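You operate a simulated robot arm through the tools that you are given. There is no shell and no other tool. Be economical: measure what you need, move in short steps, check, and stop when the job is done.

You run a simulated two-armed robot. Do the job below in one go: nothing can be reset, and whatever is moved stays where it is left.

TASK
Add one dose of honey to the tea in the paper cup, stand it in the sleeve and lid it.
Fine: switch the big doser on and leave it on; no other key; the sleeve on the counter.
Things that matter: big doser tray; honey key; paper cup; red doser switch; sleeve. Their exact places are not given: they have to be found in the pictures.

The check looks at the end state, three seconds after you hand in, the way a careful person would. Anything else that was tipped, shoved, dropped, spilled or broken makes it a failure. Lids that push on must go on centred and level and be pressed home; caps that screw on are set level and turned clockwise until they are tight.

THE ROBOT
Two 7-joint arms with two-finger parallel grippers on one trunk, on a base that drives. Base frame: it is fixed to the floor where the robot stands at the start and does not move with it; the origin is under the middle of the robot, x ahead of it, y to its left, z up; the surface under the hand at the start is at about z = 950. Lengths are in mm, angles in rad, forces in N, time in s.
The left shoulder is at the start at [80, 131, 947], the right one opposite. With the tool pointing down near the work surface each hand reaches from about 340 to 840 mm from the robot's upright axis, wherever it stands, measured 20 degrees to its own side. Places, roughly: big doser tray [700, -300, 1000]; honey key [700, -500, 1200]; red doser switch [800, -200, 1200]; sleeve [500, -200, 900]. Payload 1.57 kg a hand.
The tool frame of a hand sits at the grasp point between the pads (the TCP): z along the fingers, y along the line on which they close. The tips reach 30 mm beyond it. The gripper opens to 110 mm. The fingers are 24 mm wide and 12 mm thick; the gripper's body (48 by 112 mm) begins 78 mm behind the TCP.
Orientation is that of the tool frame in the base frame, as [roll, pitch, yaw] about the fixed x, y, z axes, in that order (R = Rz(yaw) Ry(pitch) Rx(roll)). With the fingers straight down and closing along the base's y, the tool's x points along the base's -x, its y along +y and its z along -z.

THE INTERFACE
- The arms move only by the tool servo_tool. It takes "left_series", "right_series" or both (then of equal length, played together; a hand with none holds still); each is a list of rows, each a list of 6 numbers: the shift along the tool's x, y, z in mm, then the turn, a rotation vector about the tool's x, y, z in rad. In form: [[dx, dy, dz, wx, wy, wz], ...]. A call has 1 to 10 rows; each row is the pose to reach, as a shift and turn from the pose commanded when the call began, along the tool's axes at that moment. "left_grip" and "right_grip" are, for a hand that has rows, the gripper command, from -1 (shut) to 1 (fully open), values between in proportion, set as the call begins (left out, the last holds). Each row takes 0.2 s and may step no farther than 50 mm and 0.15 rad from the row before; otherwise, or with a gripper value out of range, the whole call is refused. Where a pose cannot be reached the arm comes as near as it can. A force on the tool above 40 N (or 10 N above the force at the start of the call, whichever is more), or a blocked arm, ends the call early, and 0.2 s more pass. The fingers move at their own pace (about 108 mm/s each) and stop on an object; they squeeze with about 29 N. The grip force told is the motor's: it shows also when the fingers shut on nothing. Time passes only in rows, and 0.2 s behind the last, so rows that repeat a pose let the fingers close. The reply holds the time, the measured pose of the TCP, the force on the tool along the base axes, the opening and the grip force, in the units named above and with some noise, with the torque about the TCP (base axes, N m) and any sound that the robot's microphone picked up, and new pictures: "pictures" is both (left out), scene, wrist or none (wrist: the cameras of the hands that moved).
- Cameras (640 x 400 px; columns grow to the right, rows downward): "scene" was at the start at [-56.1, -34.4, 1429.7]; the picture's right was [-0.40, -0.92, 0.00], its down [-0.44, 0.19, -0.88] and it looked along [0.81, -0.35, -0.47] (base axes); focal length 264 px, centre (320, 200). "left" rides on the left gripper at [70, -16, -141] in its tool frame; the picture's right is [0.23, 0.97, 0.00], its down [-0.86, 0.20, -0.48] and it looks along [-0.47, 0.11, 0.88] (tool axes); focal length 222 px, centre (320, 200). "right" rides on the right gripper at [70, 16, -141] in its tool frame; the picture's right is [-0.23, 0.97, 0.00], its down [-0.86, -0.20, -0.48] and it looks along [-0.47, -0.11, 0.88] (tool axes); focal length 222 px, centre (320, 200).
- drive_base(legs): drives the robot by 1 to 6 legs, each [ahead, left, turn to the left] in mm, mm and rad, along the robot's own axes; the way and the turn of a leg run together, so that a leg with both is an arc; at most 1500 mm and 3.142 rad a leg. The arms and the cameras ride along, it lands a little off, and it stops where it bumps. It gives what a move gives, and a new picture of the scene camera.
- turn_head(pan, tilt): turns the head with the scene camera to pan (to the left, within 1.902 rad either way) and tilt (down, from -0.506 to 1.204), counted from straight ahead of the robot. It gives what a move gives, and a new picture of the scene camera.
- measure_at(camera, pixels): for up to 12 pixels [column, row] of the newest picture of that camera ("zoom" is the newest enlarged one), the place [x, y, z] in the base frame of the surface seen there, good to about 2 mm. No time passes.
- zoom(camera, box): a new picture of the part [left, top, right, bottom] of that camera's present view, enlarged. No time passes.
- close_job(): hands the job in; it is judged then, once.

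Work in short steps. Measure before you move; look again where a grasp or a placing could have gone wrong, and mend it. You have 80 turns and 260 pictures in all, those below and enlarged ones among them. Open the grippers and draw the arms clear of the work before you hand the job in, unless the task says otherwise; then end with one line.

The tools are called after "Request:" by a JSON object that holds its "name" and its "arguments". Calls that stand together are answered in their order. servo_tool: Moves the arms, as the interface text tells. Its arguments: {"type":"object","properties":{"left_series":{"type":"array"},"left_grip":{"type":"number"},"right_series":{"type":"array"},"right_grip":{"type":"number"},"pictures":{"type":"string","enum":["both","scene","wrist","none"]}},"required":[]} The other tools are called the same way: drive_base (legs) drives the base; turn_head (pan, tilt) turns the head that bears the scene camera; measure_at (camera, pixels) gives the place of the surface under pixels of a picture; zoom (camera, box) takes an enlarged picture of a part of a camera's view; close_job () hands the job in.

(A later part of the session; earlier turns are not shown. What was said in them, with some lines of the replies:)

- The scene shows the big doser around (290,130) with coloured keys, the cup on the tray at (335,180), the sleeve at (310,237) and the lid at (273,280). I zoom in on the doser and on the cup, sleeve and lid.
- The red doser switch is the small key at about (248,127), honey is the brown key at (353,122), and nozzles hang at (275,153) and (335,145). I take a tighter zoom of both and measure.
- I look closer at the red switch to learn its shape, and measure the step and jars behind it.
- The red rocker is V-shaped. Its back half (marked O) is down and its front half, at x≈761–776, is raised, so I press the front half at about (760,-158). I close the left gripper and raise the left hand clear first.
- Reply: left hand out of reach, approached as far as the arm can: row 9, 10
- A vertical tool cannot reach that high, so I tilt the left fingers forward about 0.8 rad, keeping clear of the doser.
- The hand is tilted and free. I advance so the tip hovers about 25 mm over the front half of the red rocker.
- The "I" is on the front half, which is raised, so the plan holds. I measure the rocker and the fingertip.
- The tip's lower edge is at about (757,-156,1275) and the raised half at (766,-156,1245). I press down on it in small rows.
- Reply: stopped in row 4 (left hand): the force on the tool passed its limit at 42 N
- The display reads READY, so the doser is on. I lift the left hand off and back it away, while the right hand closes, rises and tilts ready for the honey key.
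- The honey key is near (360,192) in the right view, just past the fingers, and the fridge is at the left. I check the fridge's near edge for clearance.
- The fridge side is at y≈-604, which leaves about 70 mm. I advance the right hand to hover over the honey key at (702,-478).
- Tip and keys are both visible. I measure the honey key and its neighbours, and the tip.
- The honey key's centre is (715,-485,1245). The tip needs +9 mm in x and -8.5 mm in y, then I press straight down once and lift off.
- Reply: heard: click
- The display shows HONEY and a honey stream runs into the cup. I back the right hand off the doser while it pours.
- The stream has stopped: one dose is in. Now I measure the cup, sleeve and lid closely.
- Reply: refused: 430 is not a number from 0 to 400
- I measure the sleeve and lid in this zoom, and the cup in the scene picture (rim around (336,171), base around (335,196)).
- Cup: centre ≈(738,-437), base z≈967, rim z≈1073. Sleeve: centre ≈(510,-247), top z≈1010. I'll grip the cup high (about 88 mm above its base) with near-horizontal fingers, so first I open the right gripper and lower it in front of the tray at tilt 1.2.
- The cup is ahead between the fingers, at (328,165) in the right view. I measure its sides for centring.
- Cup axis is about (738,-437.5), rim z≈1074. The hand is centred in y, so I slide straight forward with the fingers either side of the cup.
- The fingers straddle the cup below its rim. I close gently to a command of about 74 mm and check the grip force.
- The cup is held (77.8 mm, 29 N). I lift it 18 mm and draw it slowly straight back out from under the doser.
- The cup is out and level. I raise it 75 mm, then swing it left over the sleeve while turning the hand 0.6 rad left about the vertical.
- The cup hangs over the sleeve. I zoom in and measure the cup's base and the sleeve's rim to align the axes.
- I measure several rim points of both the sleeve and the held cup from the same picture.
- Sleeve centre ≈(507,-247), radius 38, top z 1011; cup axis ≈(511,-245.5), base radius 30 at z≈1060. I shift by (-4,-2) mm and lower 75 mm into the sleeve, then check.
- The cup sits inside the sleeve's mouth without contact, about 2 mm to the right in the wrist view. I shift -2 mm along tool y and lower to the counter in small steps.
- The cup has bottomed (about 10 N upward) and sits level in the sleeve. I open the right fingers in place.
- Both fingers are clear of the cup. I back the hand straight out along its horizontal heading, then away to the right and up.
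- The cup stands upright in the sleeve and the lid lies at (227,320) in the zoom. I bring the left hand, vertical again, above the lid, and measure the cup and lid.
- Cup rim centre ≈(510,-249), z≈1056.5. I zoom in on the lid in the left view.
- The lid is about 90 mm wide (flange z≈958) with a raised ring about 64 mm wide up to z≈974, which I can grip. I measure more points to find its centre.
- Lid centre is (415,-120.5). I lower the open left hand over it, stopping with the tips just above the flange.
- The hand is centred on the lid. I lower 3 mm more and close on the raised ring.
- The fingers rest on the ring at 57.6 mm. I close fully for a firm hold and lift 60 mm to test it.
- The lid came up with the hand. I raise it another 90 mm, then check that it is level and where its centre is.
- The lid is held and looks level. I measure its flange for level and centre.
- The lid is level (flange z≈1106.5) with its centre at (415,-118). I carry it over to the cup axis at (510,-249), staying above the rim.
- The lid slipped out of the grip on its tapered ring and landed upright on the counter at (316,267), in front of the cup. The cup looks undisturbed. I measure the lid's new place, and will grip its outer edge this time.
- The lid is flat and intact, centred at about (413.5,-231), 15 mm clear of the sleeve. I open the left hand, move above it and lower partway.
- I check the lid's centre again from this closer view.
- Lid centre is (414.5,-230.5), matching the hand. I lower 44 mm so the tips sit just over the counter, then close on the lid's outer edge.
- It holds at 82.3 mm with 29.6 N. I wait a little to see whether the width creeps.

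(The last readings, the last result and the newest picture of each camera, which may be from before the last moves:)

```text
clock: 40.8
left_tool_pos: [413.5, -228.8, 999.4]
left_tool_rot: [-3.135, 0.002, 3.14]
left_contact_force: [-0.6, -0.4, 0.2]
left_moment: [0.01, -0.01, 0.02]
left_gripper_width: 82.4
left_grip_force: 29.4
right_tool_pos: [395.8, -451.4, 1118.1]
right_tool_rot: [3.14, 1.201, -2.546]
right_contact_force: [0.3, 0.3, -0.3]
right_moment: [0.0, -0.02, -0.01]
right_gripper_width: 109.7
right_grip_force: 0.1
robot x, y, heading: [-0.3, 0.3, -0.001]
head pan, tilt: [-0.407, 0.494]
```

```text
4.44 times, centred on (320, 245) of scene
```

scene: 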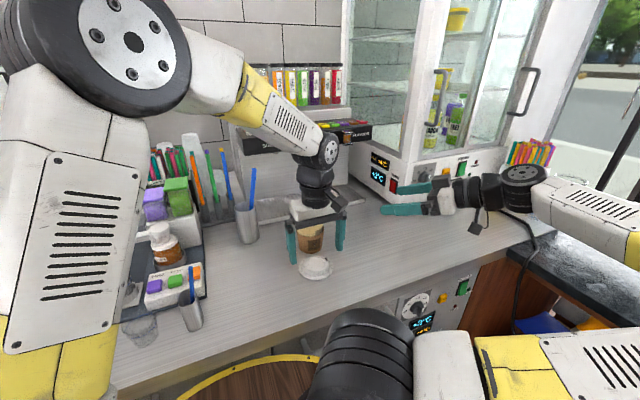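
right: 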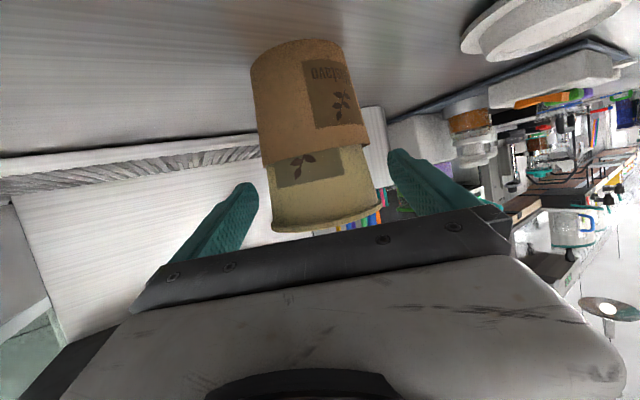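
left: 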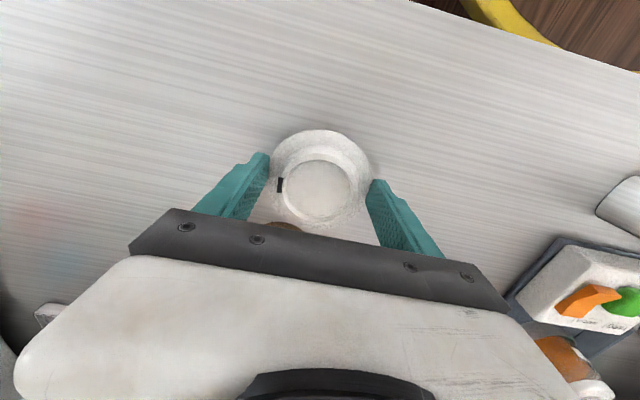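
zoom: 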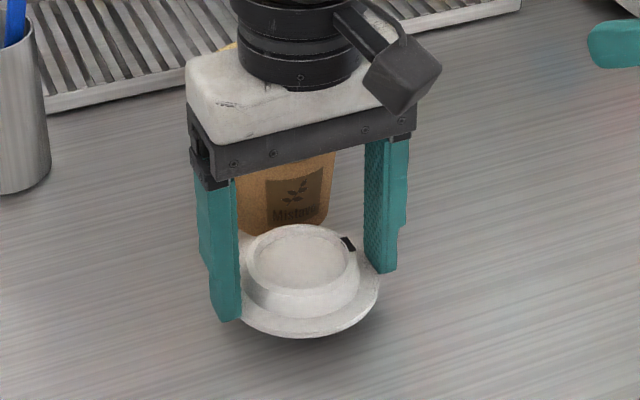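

The grip is steady at 82.4 mm and the lid rises level. I lift it well above the rim height.

Request:
{"name": "servo_tool", "arguments": {"left_series": [[0, 0, -30, 0, 0, 0], [0, 0, -60, 0, 0, 0], [0, 0, -90, 0, 0, 0], [0, 0, -120, 0, 0, 0], [0, 0, -130, 0, 0, 0], [0, 0, -130, 0, 0, 0]], "pictures": "both"}}

Request:
{"name": "zoom", "arguments": {"camera": "scene", "box": [250, 150, 370, 265]}}

Request:
{"name": "zoom", "arguments": {"camera": "left", "box": [250, 110, 390, 250]}}

```text
clock: 42.2
left_tool_pos: [415.8, -227.9, 1129.3]
left_tool_rot: [-3.135, 0.001, 3.139]
left_contact_force: [0.8, -0.4, 0.0]
left_moment: [-0.02, 0.03, 0.02]
left_gripper_width: 82.2
left_grip_force: 28.8
right_tool_pos: [396.8, -451.5, 1118.9]
right_tool_rot: [3.141, 1.201, -2.544]
right_contact_force: [0.3, 0.4, -0.5]
right_moment: [0.02, -0.01, 0.0]
right_gripper_width: 109.8
right_grip_force: 0.0
robot x, y, heading: [-0.1, 0.3, 0.001]
head pan, tilt: [-0.407, 0.494]
```

scene: 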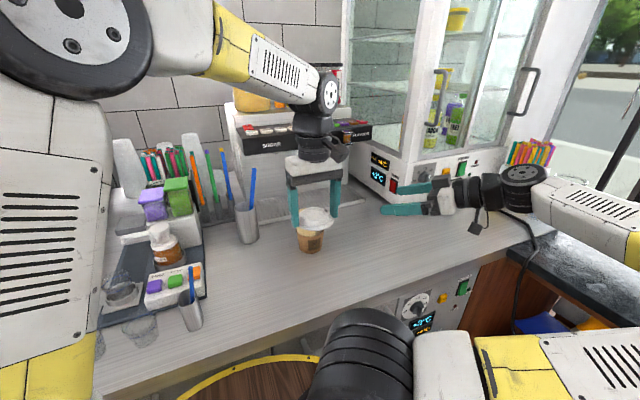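
left: 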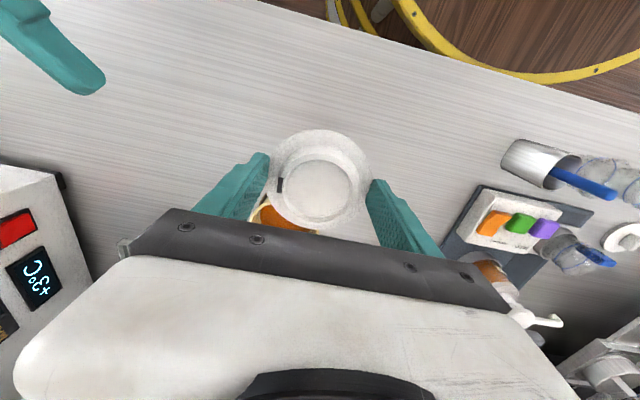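

```text
3.48 times, centred on (310, 208) of scene
```

zoom: 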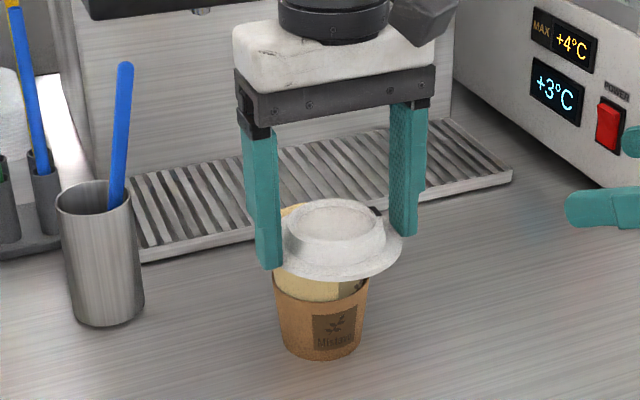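

```text
2.86 times, centred on (320, 180) of left
```

zoom: 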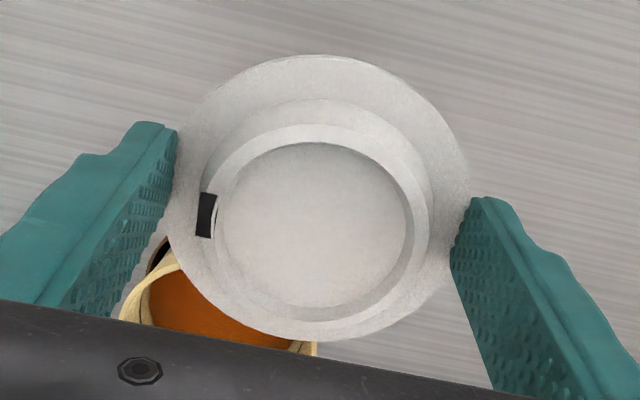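

The lid is firmly held. I measure its level and centre in this zoom, off the flange.

Request:
{"name": "measure_at", "arguments": {"camera": "zoom", "pixels": [[315, 62], [320, 332], [230, 92], [410, 92], [195, 150], [460, 185], [185, 220], [440, 260], [240, 310], [400, 308], [310, 220]]}}

Request:
{"name": "measure_at", "arguments": {"camera": "scene", "pixels": [[321, 229], [332, 224], [312, 228], [303, 214], [318, 209]]}}

```text
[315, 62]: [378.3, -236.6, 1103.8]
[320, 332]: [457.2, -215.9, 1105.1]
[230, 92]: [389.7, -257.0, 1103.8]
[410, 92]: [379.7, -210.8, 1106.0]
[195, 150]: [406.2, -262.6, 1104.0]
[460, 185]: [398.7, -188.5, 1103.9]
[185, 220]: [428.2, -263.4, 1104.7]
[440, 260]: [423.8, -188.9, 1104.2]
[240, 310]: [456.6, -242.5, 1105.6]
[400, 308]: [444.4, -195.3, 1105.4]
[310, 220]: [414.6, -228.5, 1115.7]
```

```text
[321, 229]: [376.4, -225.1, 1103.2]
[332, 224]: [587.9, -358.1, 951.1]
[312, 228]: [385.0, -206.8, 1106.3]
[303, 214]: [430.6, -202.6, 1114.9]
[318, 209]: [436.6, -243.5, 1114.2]
```

The lid is level (flange z≈1104.5) with its centre at (417.5,-226.7), and the cup's rim pixels are unchanged. I move the lid by (+92.5,-22.3) onto the cup axis and stay above.

Request:
{"name": "servo_tool", "arguments": {"left_series": [[-20, -5, 0, 0, 0, 0], [-45, -11, 0, 0, 0, 0], [-70, -17, 0, 0, 0, 0], [-92.5, -22.3, 0, 0, 0, 0], [-92.5, -22.3, 15, 0, 0, 0], [-92.5, -22.3, 15, 0, 0, 0]], "pictures": "both"}}

Request:
{"name": "zoom", "arguments": {"camera": "scene", "box": [260, 165, 360, 255]}}

Request:
{"name": "zoom", "arguments": {"camera": "left", "box": [250, 110, 390, 250]}}

```text
clock: 43.6
left_tool_pos: [507.6, -252.0, 1116.0]
left_tool_rot: [-3.134, 0.002, 3.141]
left_contact_force: [0.4, -0.5, 0.6]
left_moment: [0.01, 0.0, 0.0]
left_gripper_width: 82.5
left_grip_force: 28.4
right_tool_pos: [395.9, -450.8, 1120.2]
right_tool_rot: [3.14, 1.2, -2.542]
right_contact_force: [-0.2, -0.2, 0.4]
right_moment: [-0.01, -0.02, 0.0]
right_gripper_width: 109.8
right_grip_force: 0.0
robot x, y, heading: [2.5, 1.9, -0.003]
head pan, tilt: [-0.407, 0.494]
```

scene: 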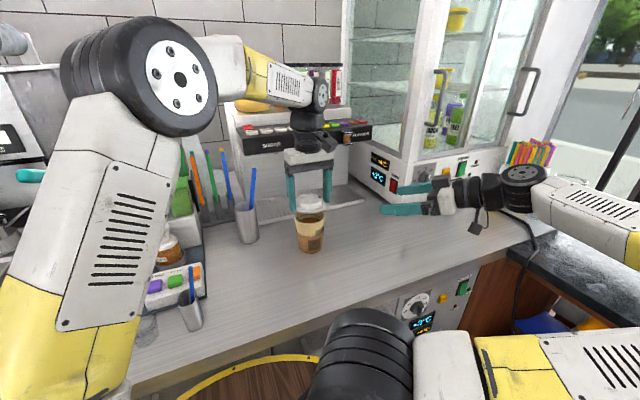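
left: 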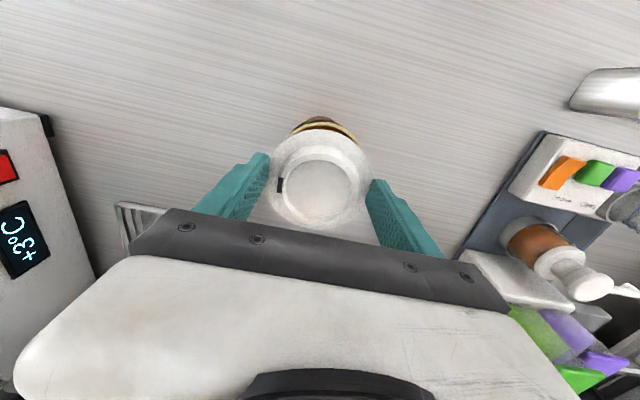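

```text
4.44 times, centred on (310, 210) of scene
```

zoom: 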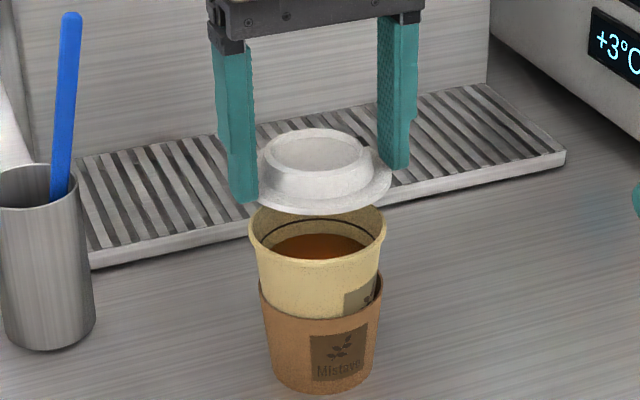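

```text
2.86 times, centred on (320, 180) of left
```

zoom: 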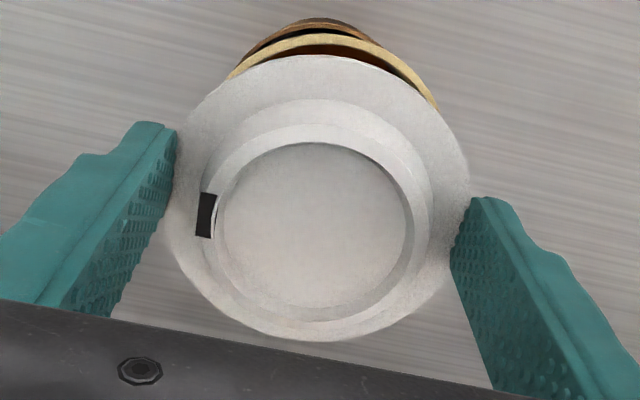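

I measure the lid flange and the visible cup rim together to refine the alignment.

Request:
{"name": "measure_at", "arguments": {"camera": "zoom", "pixels": [[315, 62], [320, 332], [230, 92], [410, 92], [185, 220], [460, 185], [240, 310], [400, 308], [330, 37], [240, 70], [425, 92], [280, 45]]}}

Request:
{"name": "measure_at", "arguments": {"camera": "scene", "pixels": [[296.6, 214.5], [324.2, 214.5], [310, 222], [304, 221], [318, 221], [325.6, 210], [297, 211]]}}

```text
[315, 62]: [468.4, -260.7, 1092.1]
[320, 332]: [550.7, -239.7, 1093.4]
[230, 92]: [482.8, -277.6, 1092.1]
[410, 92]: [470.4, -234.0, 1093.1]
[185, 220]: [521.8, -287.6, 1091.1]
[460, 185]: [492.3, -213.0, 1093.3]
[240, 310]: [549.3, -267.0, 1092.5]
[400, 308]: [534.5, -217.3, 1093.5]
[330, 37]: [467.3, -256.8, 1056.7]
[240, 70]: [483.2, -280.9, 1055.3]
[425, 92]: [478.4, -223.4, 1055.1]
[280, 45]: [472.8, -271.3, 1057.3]
```

```text
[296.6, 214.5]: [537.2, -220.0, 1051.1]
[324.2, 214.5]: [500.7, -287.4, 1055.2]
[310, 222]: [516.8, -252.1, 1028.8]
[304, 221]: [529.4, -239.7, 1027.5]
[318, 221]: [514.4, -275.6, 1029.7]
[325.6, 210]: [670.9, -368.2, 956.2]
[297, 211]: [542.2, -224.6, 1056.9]
```

The lid centre (509.5,-249.8) and cup axis (508.5,-249.5) agree within 1 mm. I shift -1 mm in x and lower the lid onto the rim in small steps.

Request:
{"name": "servo_tool", "arguments": {"left_series": [[1, 0, 10, 0, 0, 0], [1, 0, 19, 0, 0, 0], [1, 0, 24, 0, 0, 0], [1, 0, 27, 0, 0, 0], [1, 0, 29, 0, 0, 0], [1, 0, 31, 0, 0, 0]], "pictures": "both"}}

Request:
{"name": "zoom", "arguments": {"camera": "scene", "box": [260, 165, 360, 255]}}

```text
clock: 45.0
left_tool_pos: [505.4, -250.4, 1087.0]
left_tool_rot: [-3.131, 0.005, 3.139]
left_contact_force: [-0.9, 5.2, 7.0]
left_moment: [-0.37, -0.14, -0.02]
left_gripper_width: 82.5
left_grip_force: 29.3
right_tool_pos: [395.8, -451.5, 1120.0]
right_tool_rot: [-3.141, 1.201, -2.541]
right_contact_force: [0.3, -0.7, 0.5]
right_moment: [-0.01, 0.0, 0.07]
right_gripper_width: 109.9
right_grip_force: 0.2
robot x, y, heading: [0.4, -2.9, -0.003]
head pan, tilt: [-0.407, 0.494]
heard: snap
```

scene: 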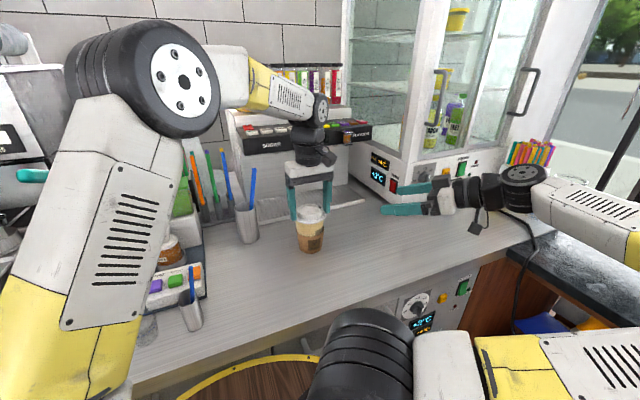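
left: 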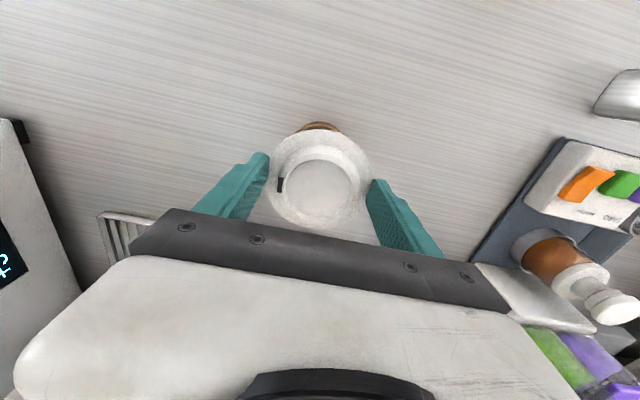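

```text
4.44 times, centred on (310, 210) of scene
```

zoom: 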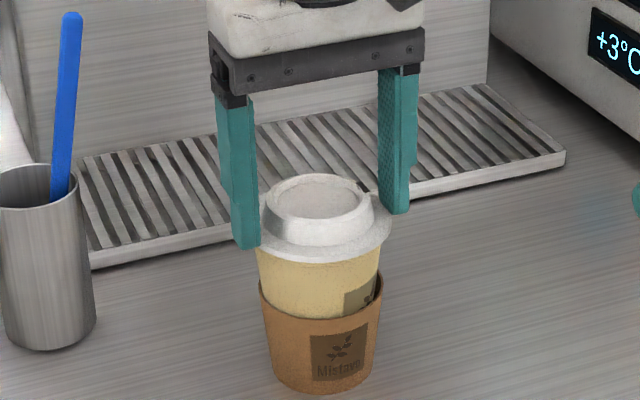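

A snap was heard and the lid looks seated. I open the left hand in place and check the lid's height and level.

Request:
{"name": "servo_tool", "arguments": {"left_series": [[0, 0, 0, 0, 0, 0], [0, 0, 0, 0, 0, 0], [0, 0, 0, 0, 0, 0], [0, 0, -25, 0, 0, 0], [0, 0, -65, 0, 0, 0], [0, 0, -65, 0, 0, 0]], "left_grip": 1, "pictures": "both"}}

Request:
{"name": "zoom", "arguments": {"camera": "scene", "box": [260, 165, 360, 255]}}

Request:
{"name": "zoom", "arguments": {"camera": "left", "box": [250, 90, 390, 210]}}

Request:
{"name": "measure_at", "arguments": {"camera": "left", "pixels": [[320, 160], [300, 170], [340, 160], [320, 140], [320, 190]]}}

```text
clock: 46.4
left_tool_pos: [504.0, -248.9, 1147.1]
left_tool_rot: [-3.135, 0.001, 3.14]
left_contact_force: [0.6, 0.6, 0.7]
left_moment: [0.01, 0.0, 0.04]
left_gripper_width: 110.0
left_grip_force: 0.0
right_tool_pos: [396.4, -451.9, 1120.1]
right_tool_rot: [3.141, 1.2, -2.544]
right_contact_force: [0.1, 0.2, -0.2]
right_moment: [-0.02, -0.02, -0.03]
right_gripper_width: 110.0
right_grip_force: 0.1
robot x, y, heading: [-3.3, -0.3, -0.002]
head pan, tilt: [-0.407, 0.494]
```

scene: 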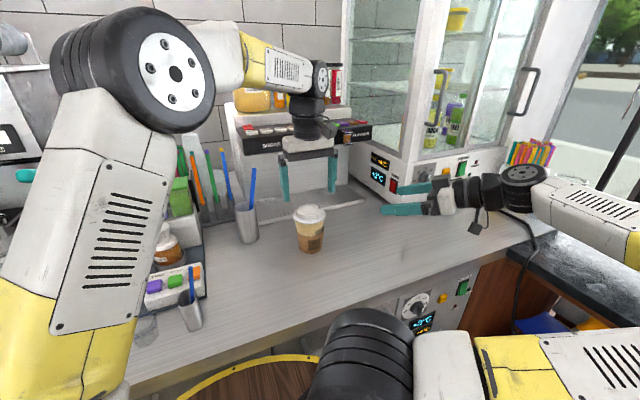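
left: 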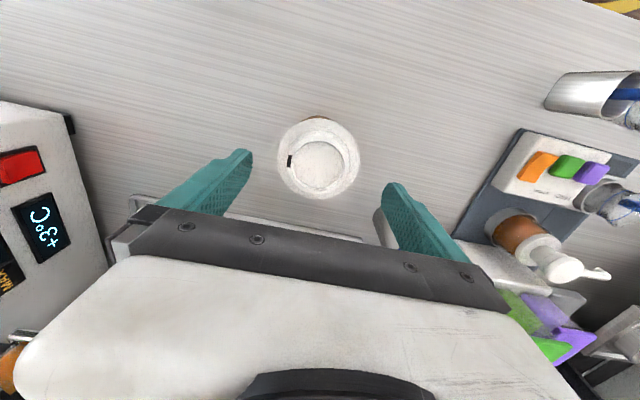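

```text
4.44 times, centred on (310, 210) of scene
```

zoom: 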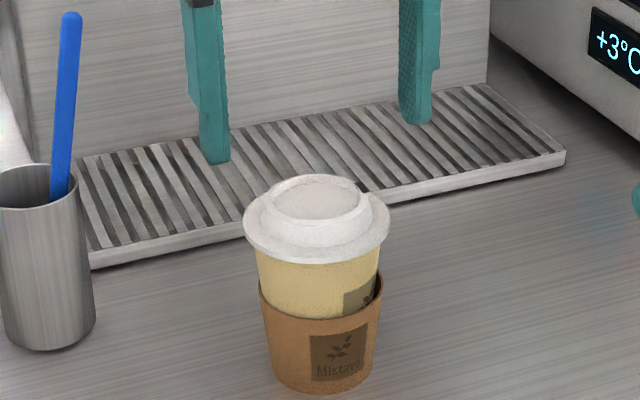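

```text
3.33 times, centred on (320, 150) of left
```

zoom: 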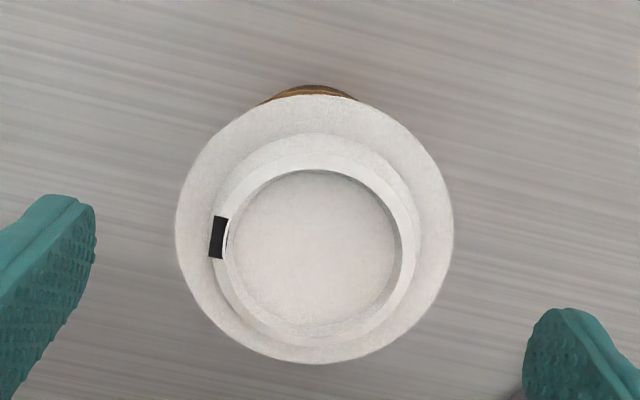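

```text
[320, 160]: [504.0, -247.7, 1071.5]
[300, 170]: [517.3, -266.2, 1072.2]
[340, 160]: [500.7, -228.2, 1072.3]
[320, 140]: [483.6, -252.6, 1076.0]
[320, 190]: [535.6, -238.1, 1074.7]
```

I measure the flange heights all around against the rim height to confirm that the lid is level and pressed home.

Request:
{"name": "measure_at", "arguments": {"camera": "zoom", "pixels": [[315, 105], [315, 352], [190, 230], [440, 230], [220, 140], [410, 140], [220, 315], [410, 310], [320, 240], [285, 220], [350, 260]]}}

Request:
{"name": "measure_at", "arguments": {"camera": "scene", "pixels": [[310, 220], [298, 217], [322, 217], [310, 224], [310, 252], [300, 236]]}}

Request:
{"name": "zoom", "arguments": {"camera": "scene", "box": [285, 195, 335, 260]}}

```text
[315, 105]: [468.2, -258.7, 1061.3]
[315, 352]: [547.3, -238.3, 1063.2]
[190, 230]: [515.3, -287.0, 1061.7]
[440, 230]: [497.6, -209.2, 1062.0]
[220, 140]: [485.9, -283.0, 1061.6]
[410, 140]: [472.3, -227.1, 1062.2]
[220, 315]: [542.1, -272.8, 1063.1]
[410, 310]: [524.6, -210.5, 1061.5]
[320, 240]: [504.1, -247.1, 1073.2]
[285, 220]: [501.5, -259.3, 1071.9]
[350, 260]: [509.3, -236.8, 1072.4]
```

```text
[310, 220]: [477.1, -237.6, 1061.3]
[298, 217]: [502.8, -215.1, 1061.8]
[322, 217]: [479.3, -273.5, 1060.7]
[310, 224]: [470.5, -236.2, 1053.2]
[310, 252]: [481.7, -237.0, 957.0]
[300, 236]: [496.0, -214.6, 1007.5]
```

```text
6.15 times, centred on (310, 228) of scene
```

zoom: 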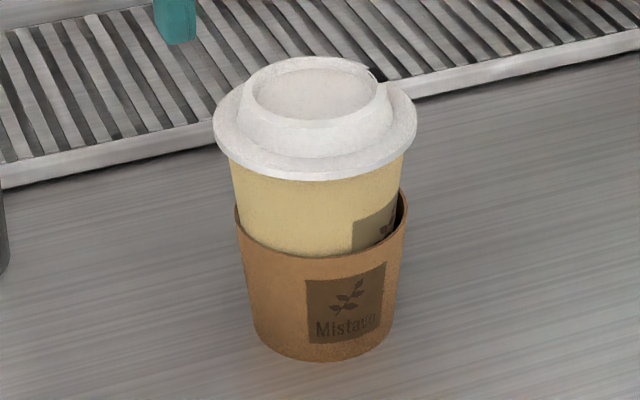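

The flange is level (1061–1063) and centred. To be sure it is home, I press gently on its centre with closed fingers and watch the force.

Request:
{"name": "servo_tool", "arguments": {"left_series": [[-3.5, 0, 0, 0, 0, 0], [-3.5, 0, 0, 0, 0, 0], [-3.5, 0, 0, 0, 0, 0], [-3.5, 0, 25, 0, 0, 0], [-3.5, 0, 40, 0, 0, 0], [-3.5, 0, 44, 0, 0, 0], [-3.5, 0, 46, 0, 0, 0], [-3.5, 0, 48, 0, 0, 0]], "left_grip": -1, "pictures": "scene"}}

Request:
{"name": "zoom", "arguments": {"camera": "scene", "box": [270, 165, 350, 260]}}

```text
clock: 48.2
left_tool_pos: [508.7, -251.6, 1103.5]
left_tool_rot: [-3.131, 0.007, 3.139]
left_contact_force: [-3.2, 1.1, 35.2]
left_moment: [0.03, 0.15, -0.02]
left_gripper_width: 0.1
left_grip_force: 21.6
right_tool_pos: [394.8, -451.7, 1118.8]
right_tool_rot: [3.142, 1.201, -2.54]
right_contact_force: [0.0, 0.3, -0.1]
right_moment: [0.06, 0.0, 0.01]
right_gripper_width: 110.0
right_grip_force: 0.2
robot x, y, heading: [-2.5, 4.2, 0.001]
head pan, tilt: [-0.407, 0.494]
```

scene: 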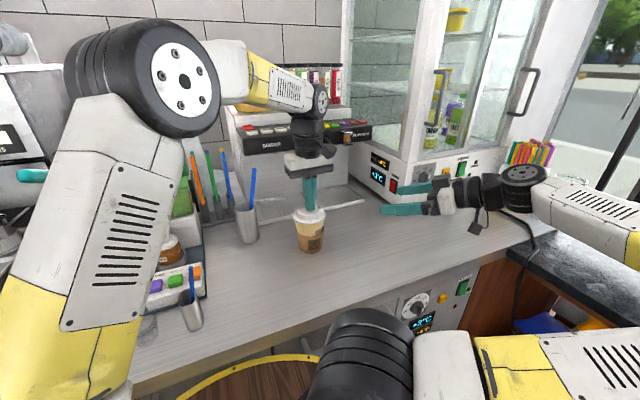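

```text
4.21 times, centred on (310, 212) of scene
```

zoom: 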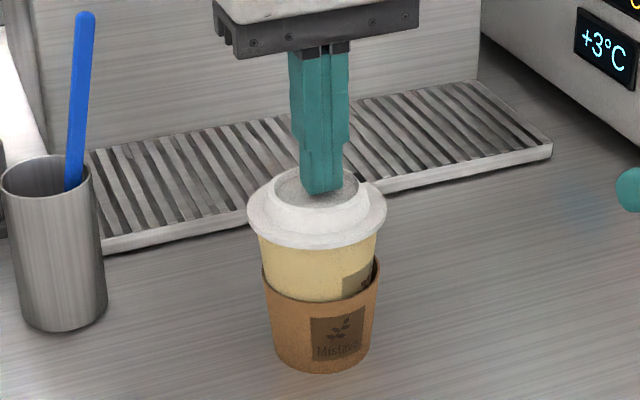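

A 35 N press met firm resistance with no further travel: the lid is home. I lift straight up, back the left hand clear to the left, and open it.

Request:
{"name": "servo_tool", "arguments": {"left_series": [[0, 0, -30, 0, 0, 0], [0, 0, -75, 0, 0, 0], [0, 0, -110, 0, 0, 0], [25, 35, -110, 0, 0, 0], [50, 70, -110, 0, 0, 0], [75, 105, -110, 0, 0, 0], [90, 140, -110, 0, 0, 0], [90, 140, -110, 0, 0, 0]], "pictures": "scene"}}

Request:
{"name": "servo_tool", "arguments": {"left_series": [[0, 0, 0, 0, 0, 0], [0, 0, 0, 0, 0, 0], [0, 0, 0, 0, 0, 0]], "left_grip": 1, "pictures": "scene"}}

Request:
{"name": "zoom", "arguments": {"camera": "scene", "box": [220, 100, 380, 265]}}

Request:
{"name": "measure_at", "arguments": {"camera": "scene", "pixels": [[310, 220], [298, 217], [322, 217], [310, 252], [310, 208], [297, 210], [323, 211]]}}

```text
clock: 50.0
left_tool_pos: [417.8, -109.1, 1206.8]
left_tool_rot: [-3.133, 0.001, 3.139]
left_contact_force: [0.4, -0.2, 0.3]
left_moment: [0.01, 0.01, -0.01]
left_gripper_width: 0.1
left_grip_force: 21.5
right_tool_pos: [395.7, -451.6, 1118.7]
right_tool_rot: [3.14, 1.2, -2.541]
right_contact_force: [-0.1, 0.7, -0.2]
right_moment: [-0.01, -0.02, 0.0]
right_gripper_width: 110.2
right_grip_force: 0.0
robot x, y, heading: [-0.0, -2.2, 0.002]
head pan, tilt: [-0.407, 0.494]
```

scene: 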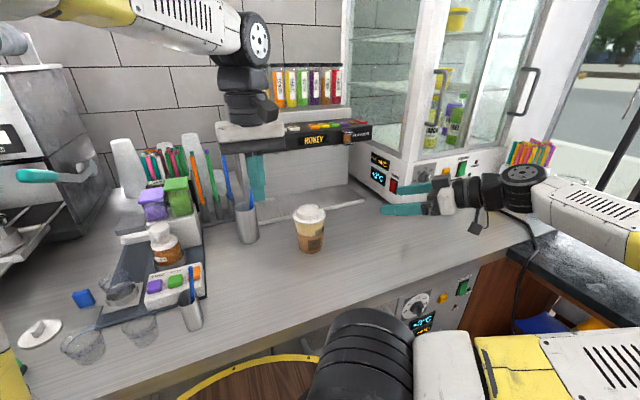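

```text
clock: 50.8
left_tool_pos: [418.7, -108.6, 1207.1]
left_tool_rot: [-3.134, 0.001, 3.14]
left_contact_force: [-0.7, 0.1, 0.0]
left_moment: [0.0, 0.03, 0.07]
left_gripper_width: 110.3
left_grip_force: 0.1
right_tool_pos: [395.2, -450.5, 1118.9]
right_tool_rot: [3.14, 1.2, -2.543]
right_contact_force: [0.3, 0.0, -1.0]
right_moment: [-0.04, 0.02, -0.04]
right_gripper_width: 109.8
right_grip_force: 0.1
robot x, y, heading: [-1.7, 0.2, -0.001]
head pan, tilt: [-0.407, 0.494]
```

scene: 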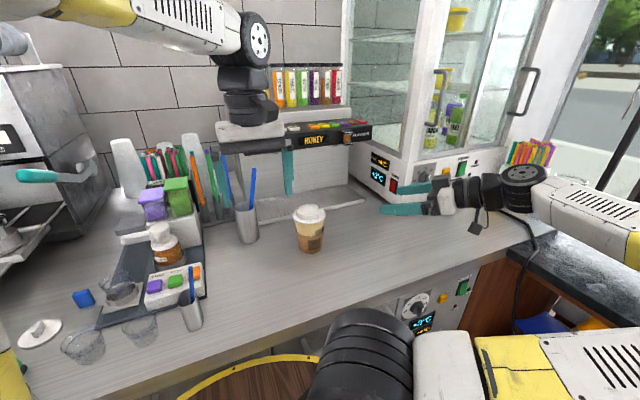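

```text
2.42 times, centred on (300, 182) of scene
```

zoom: 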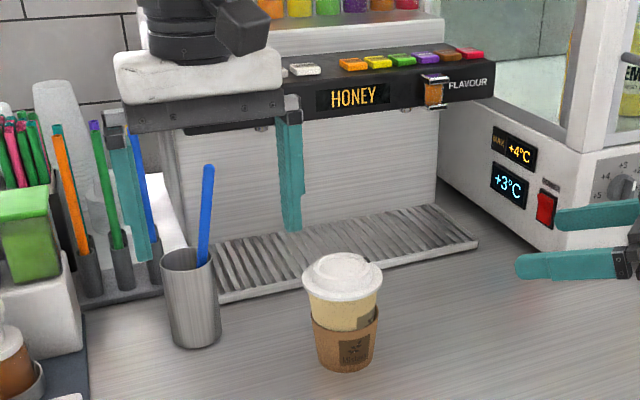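

```text
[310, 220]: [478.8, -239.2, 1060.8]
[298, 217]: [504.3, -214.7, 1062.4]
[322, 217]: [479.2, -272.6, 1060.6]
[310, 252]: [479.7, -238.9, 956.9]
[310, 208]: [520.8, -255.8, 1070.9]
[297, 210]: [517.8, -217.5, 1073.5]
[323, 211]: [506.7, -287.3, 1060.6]
```

The cup stands in its sleeve on the counter with the lid level, the doser is still on and showing HONEY, and both hands are open and clear. I hand the job in.

Request:
{"name": "close_job", "arguments": {}}

```text
The job is handed in.
```

The tea has one dose of honey and stands in the sleeve on the counter with its lid pressed home. The doser is left on and no other key was pressed; the lid slipped from the gripper once onto the counter, landed upright, and was picked up again and fitted.
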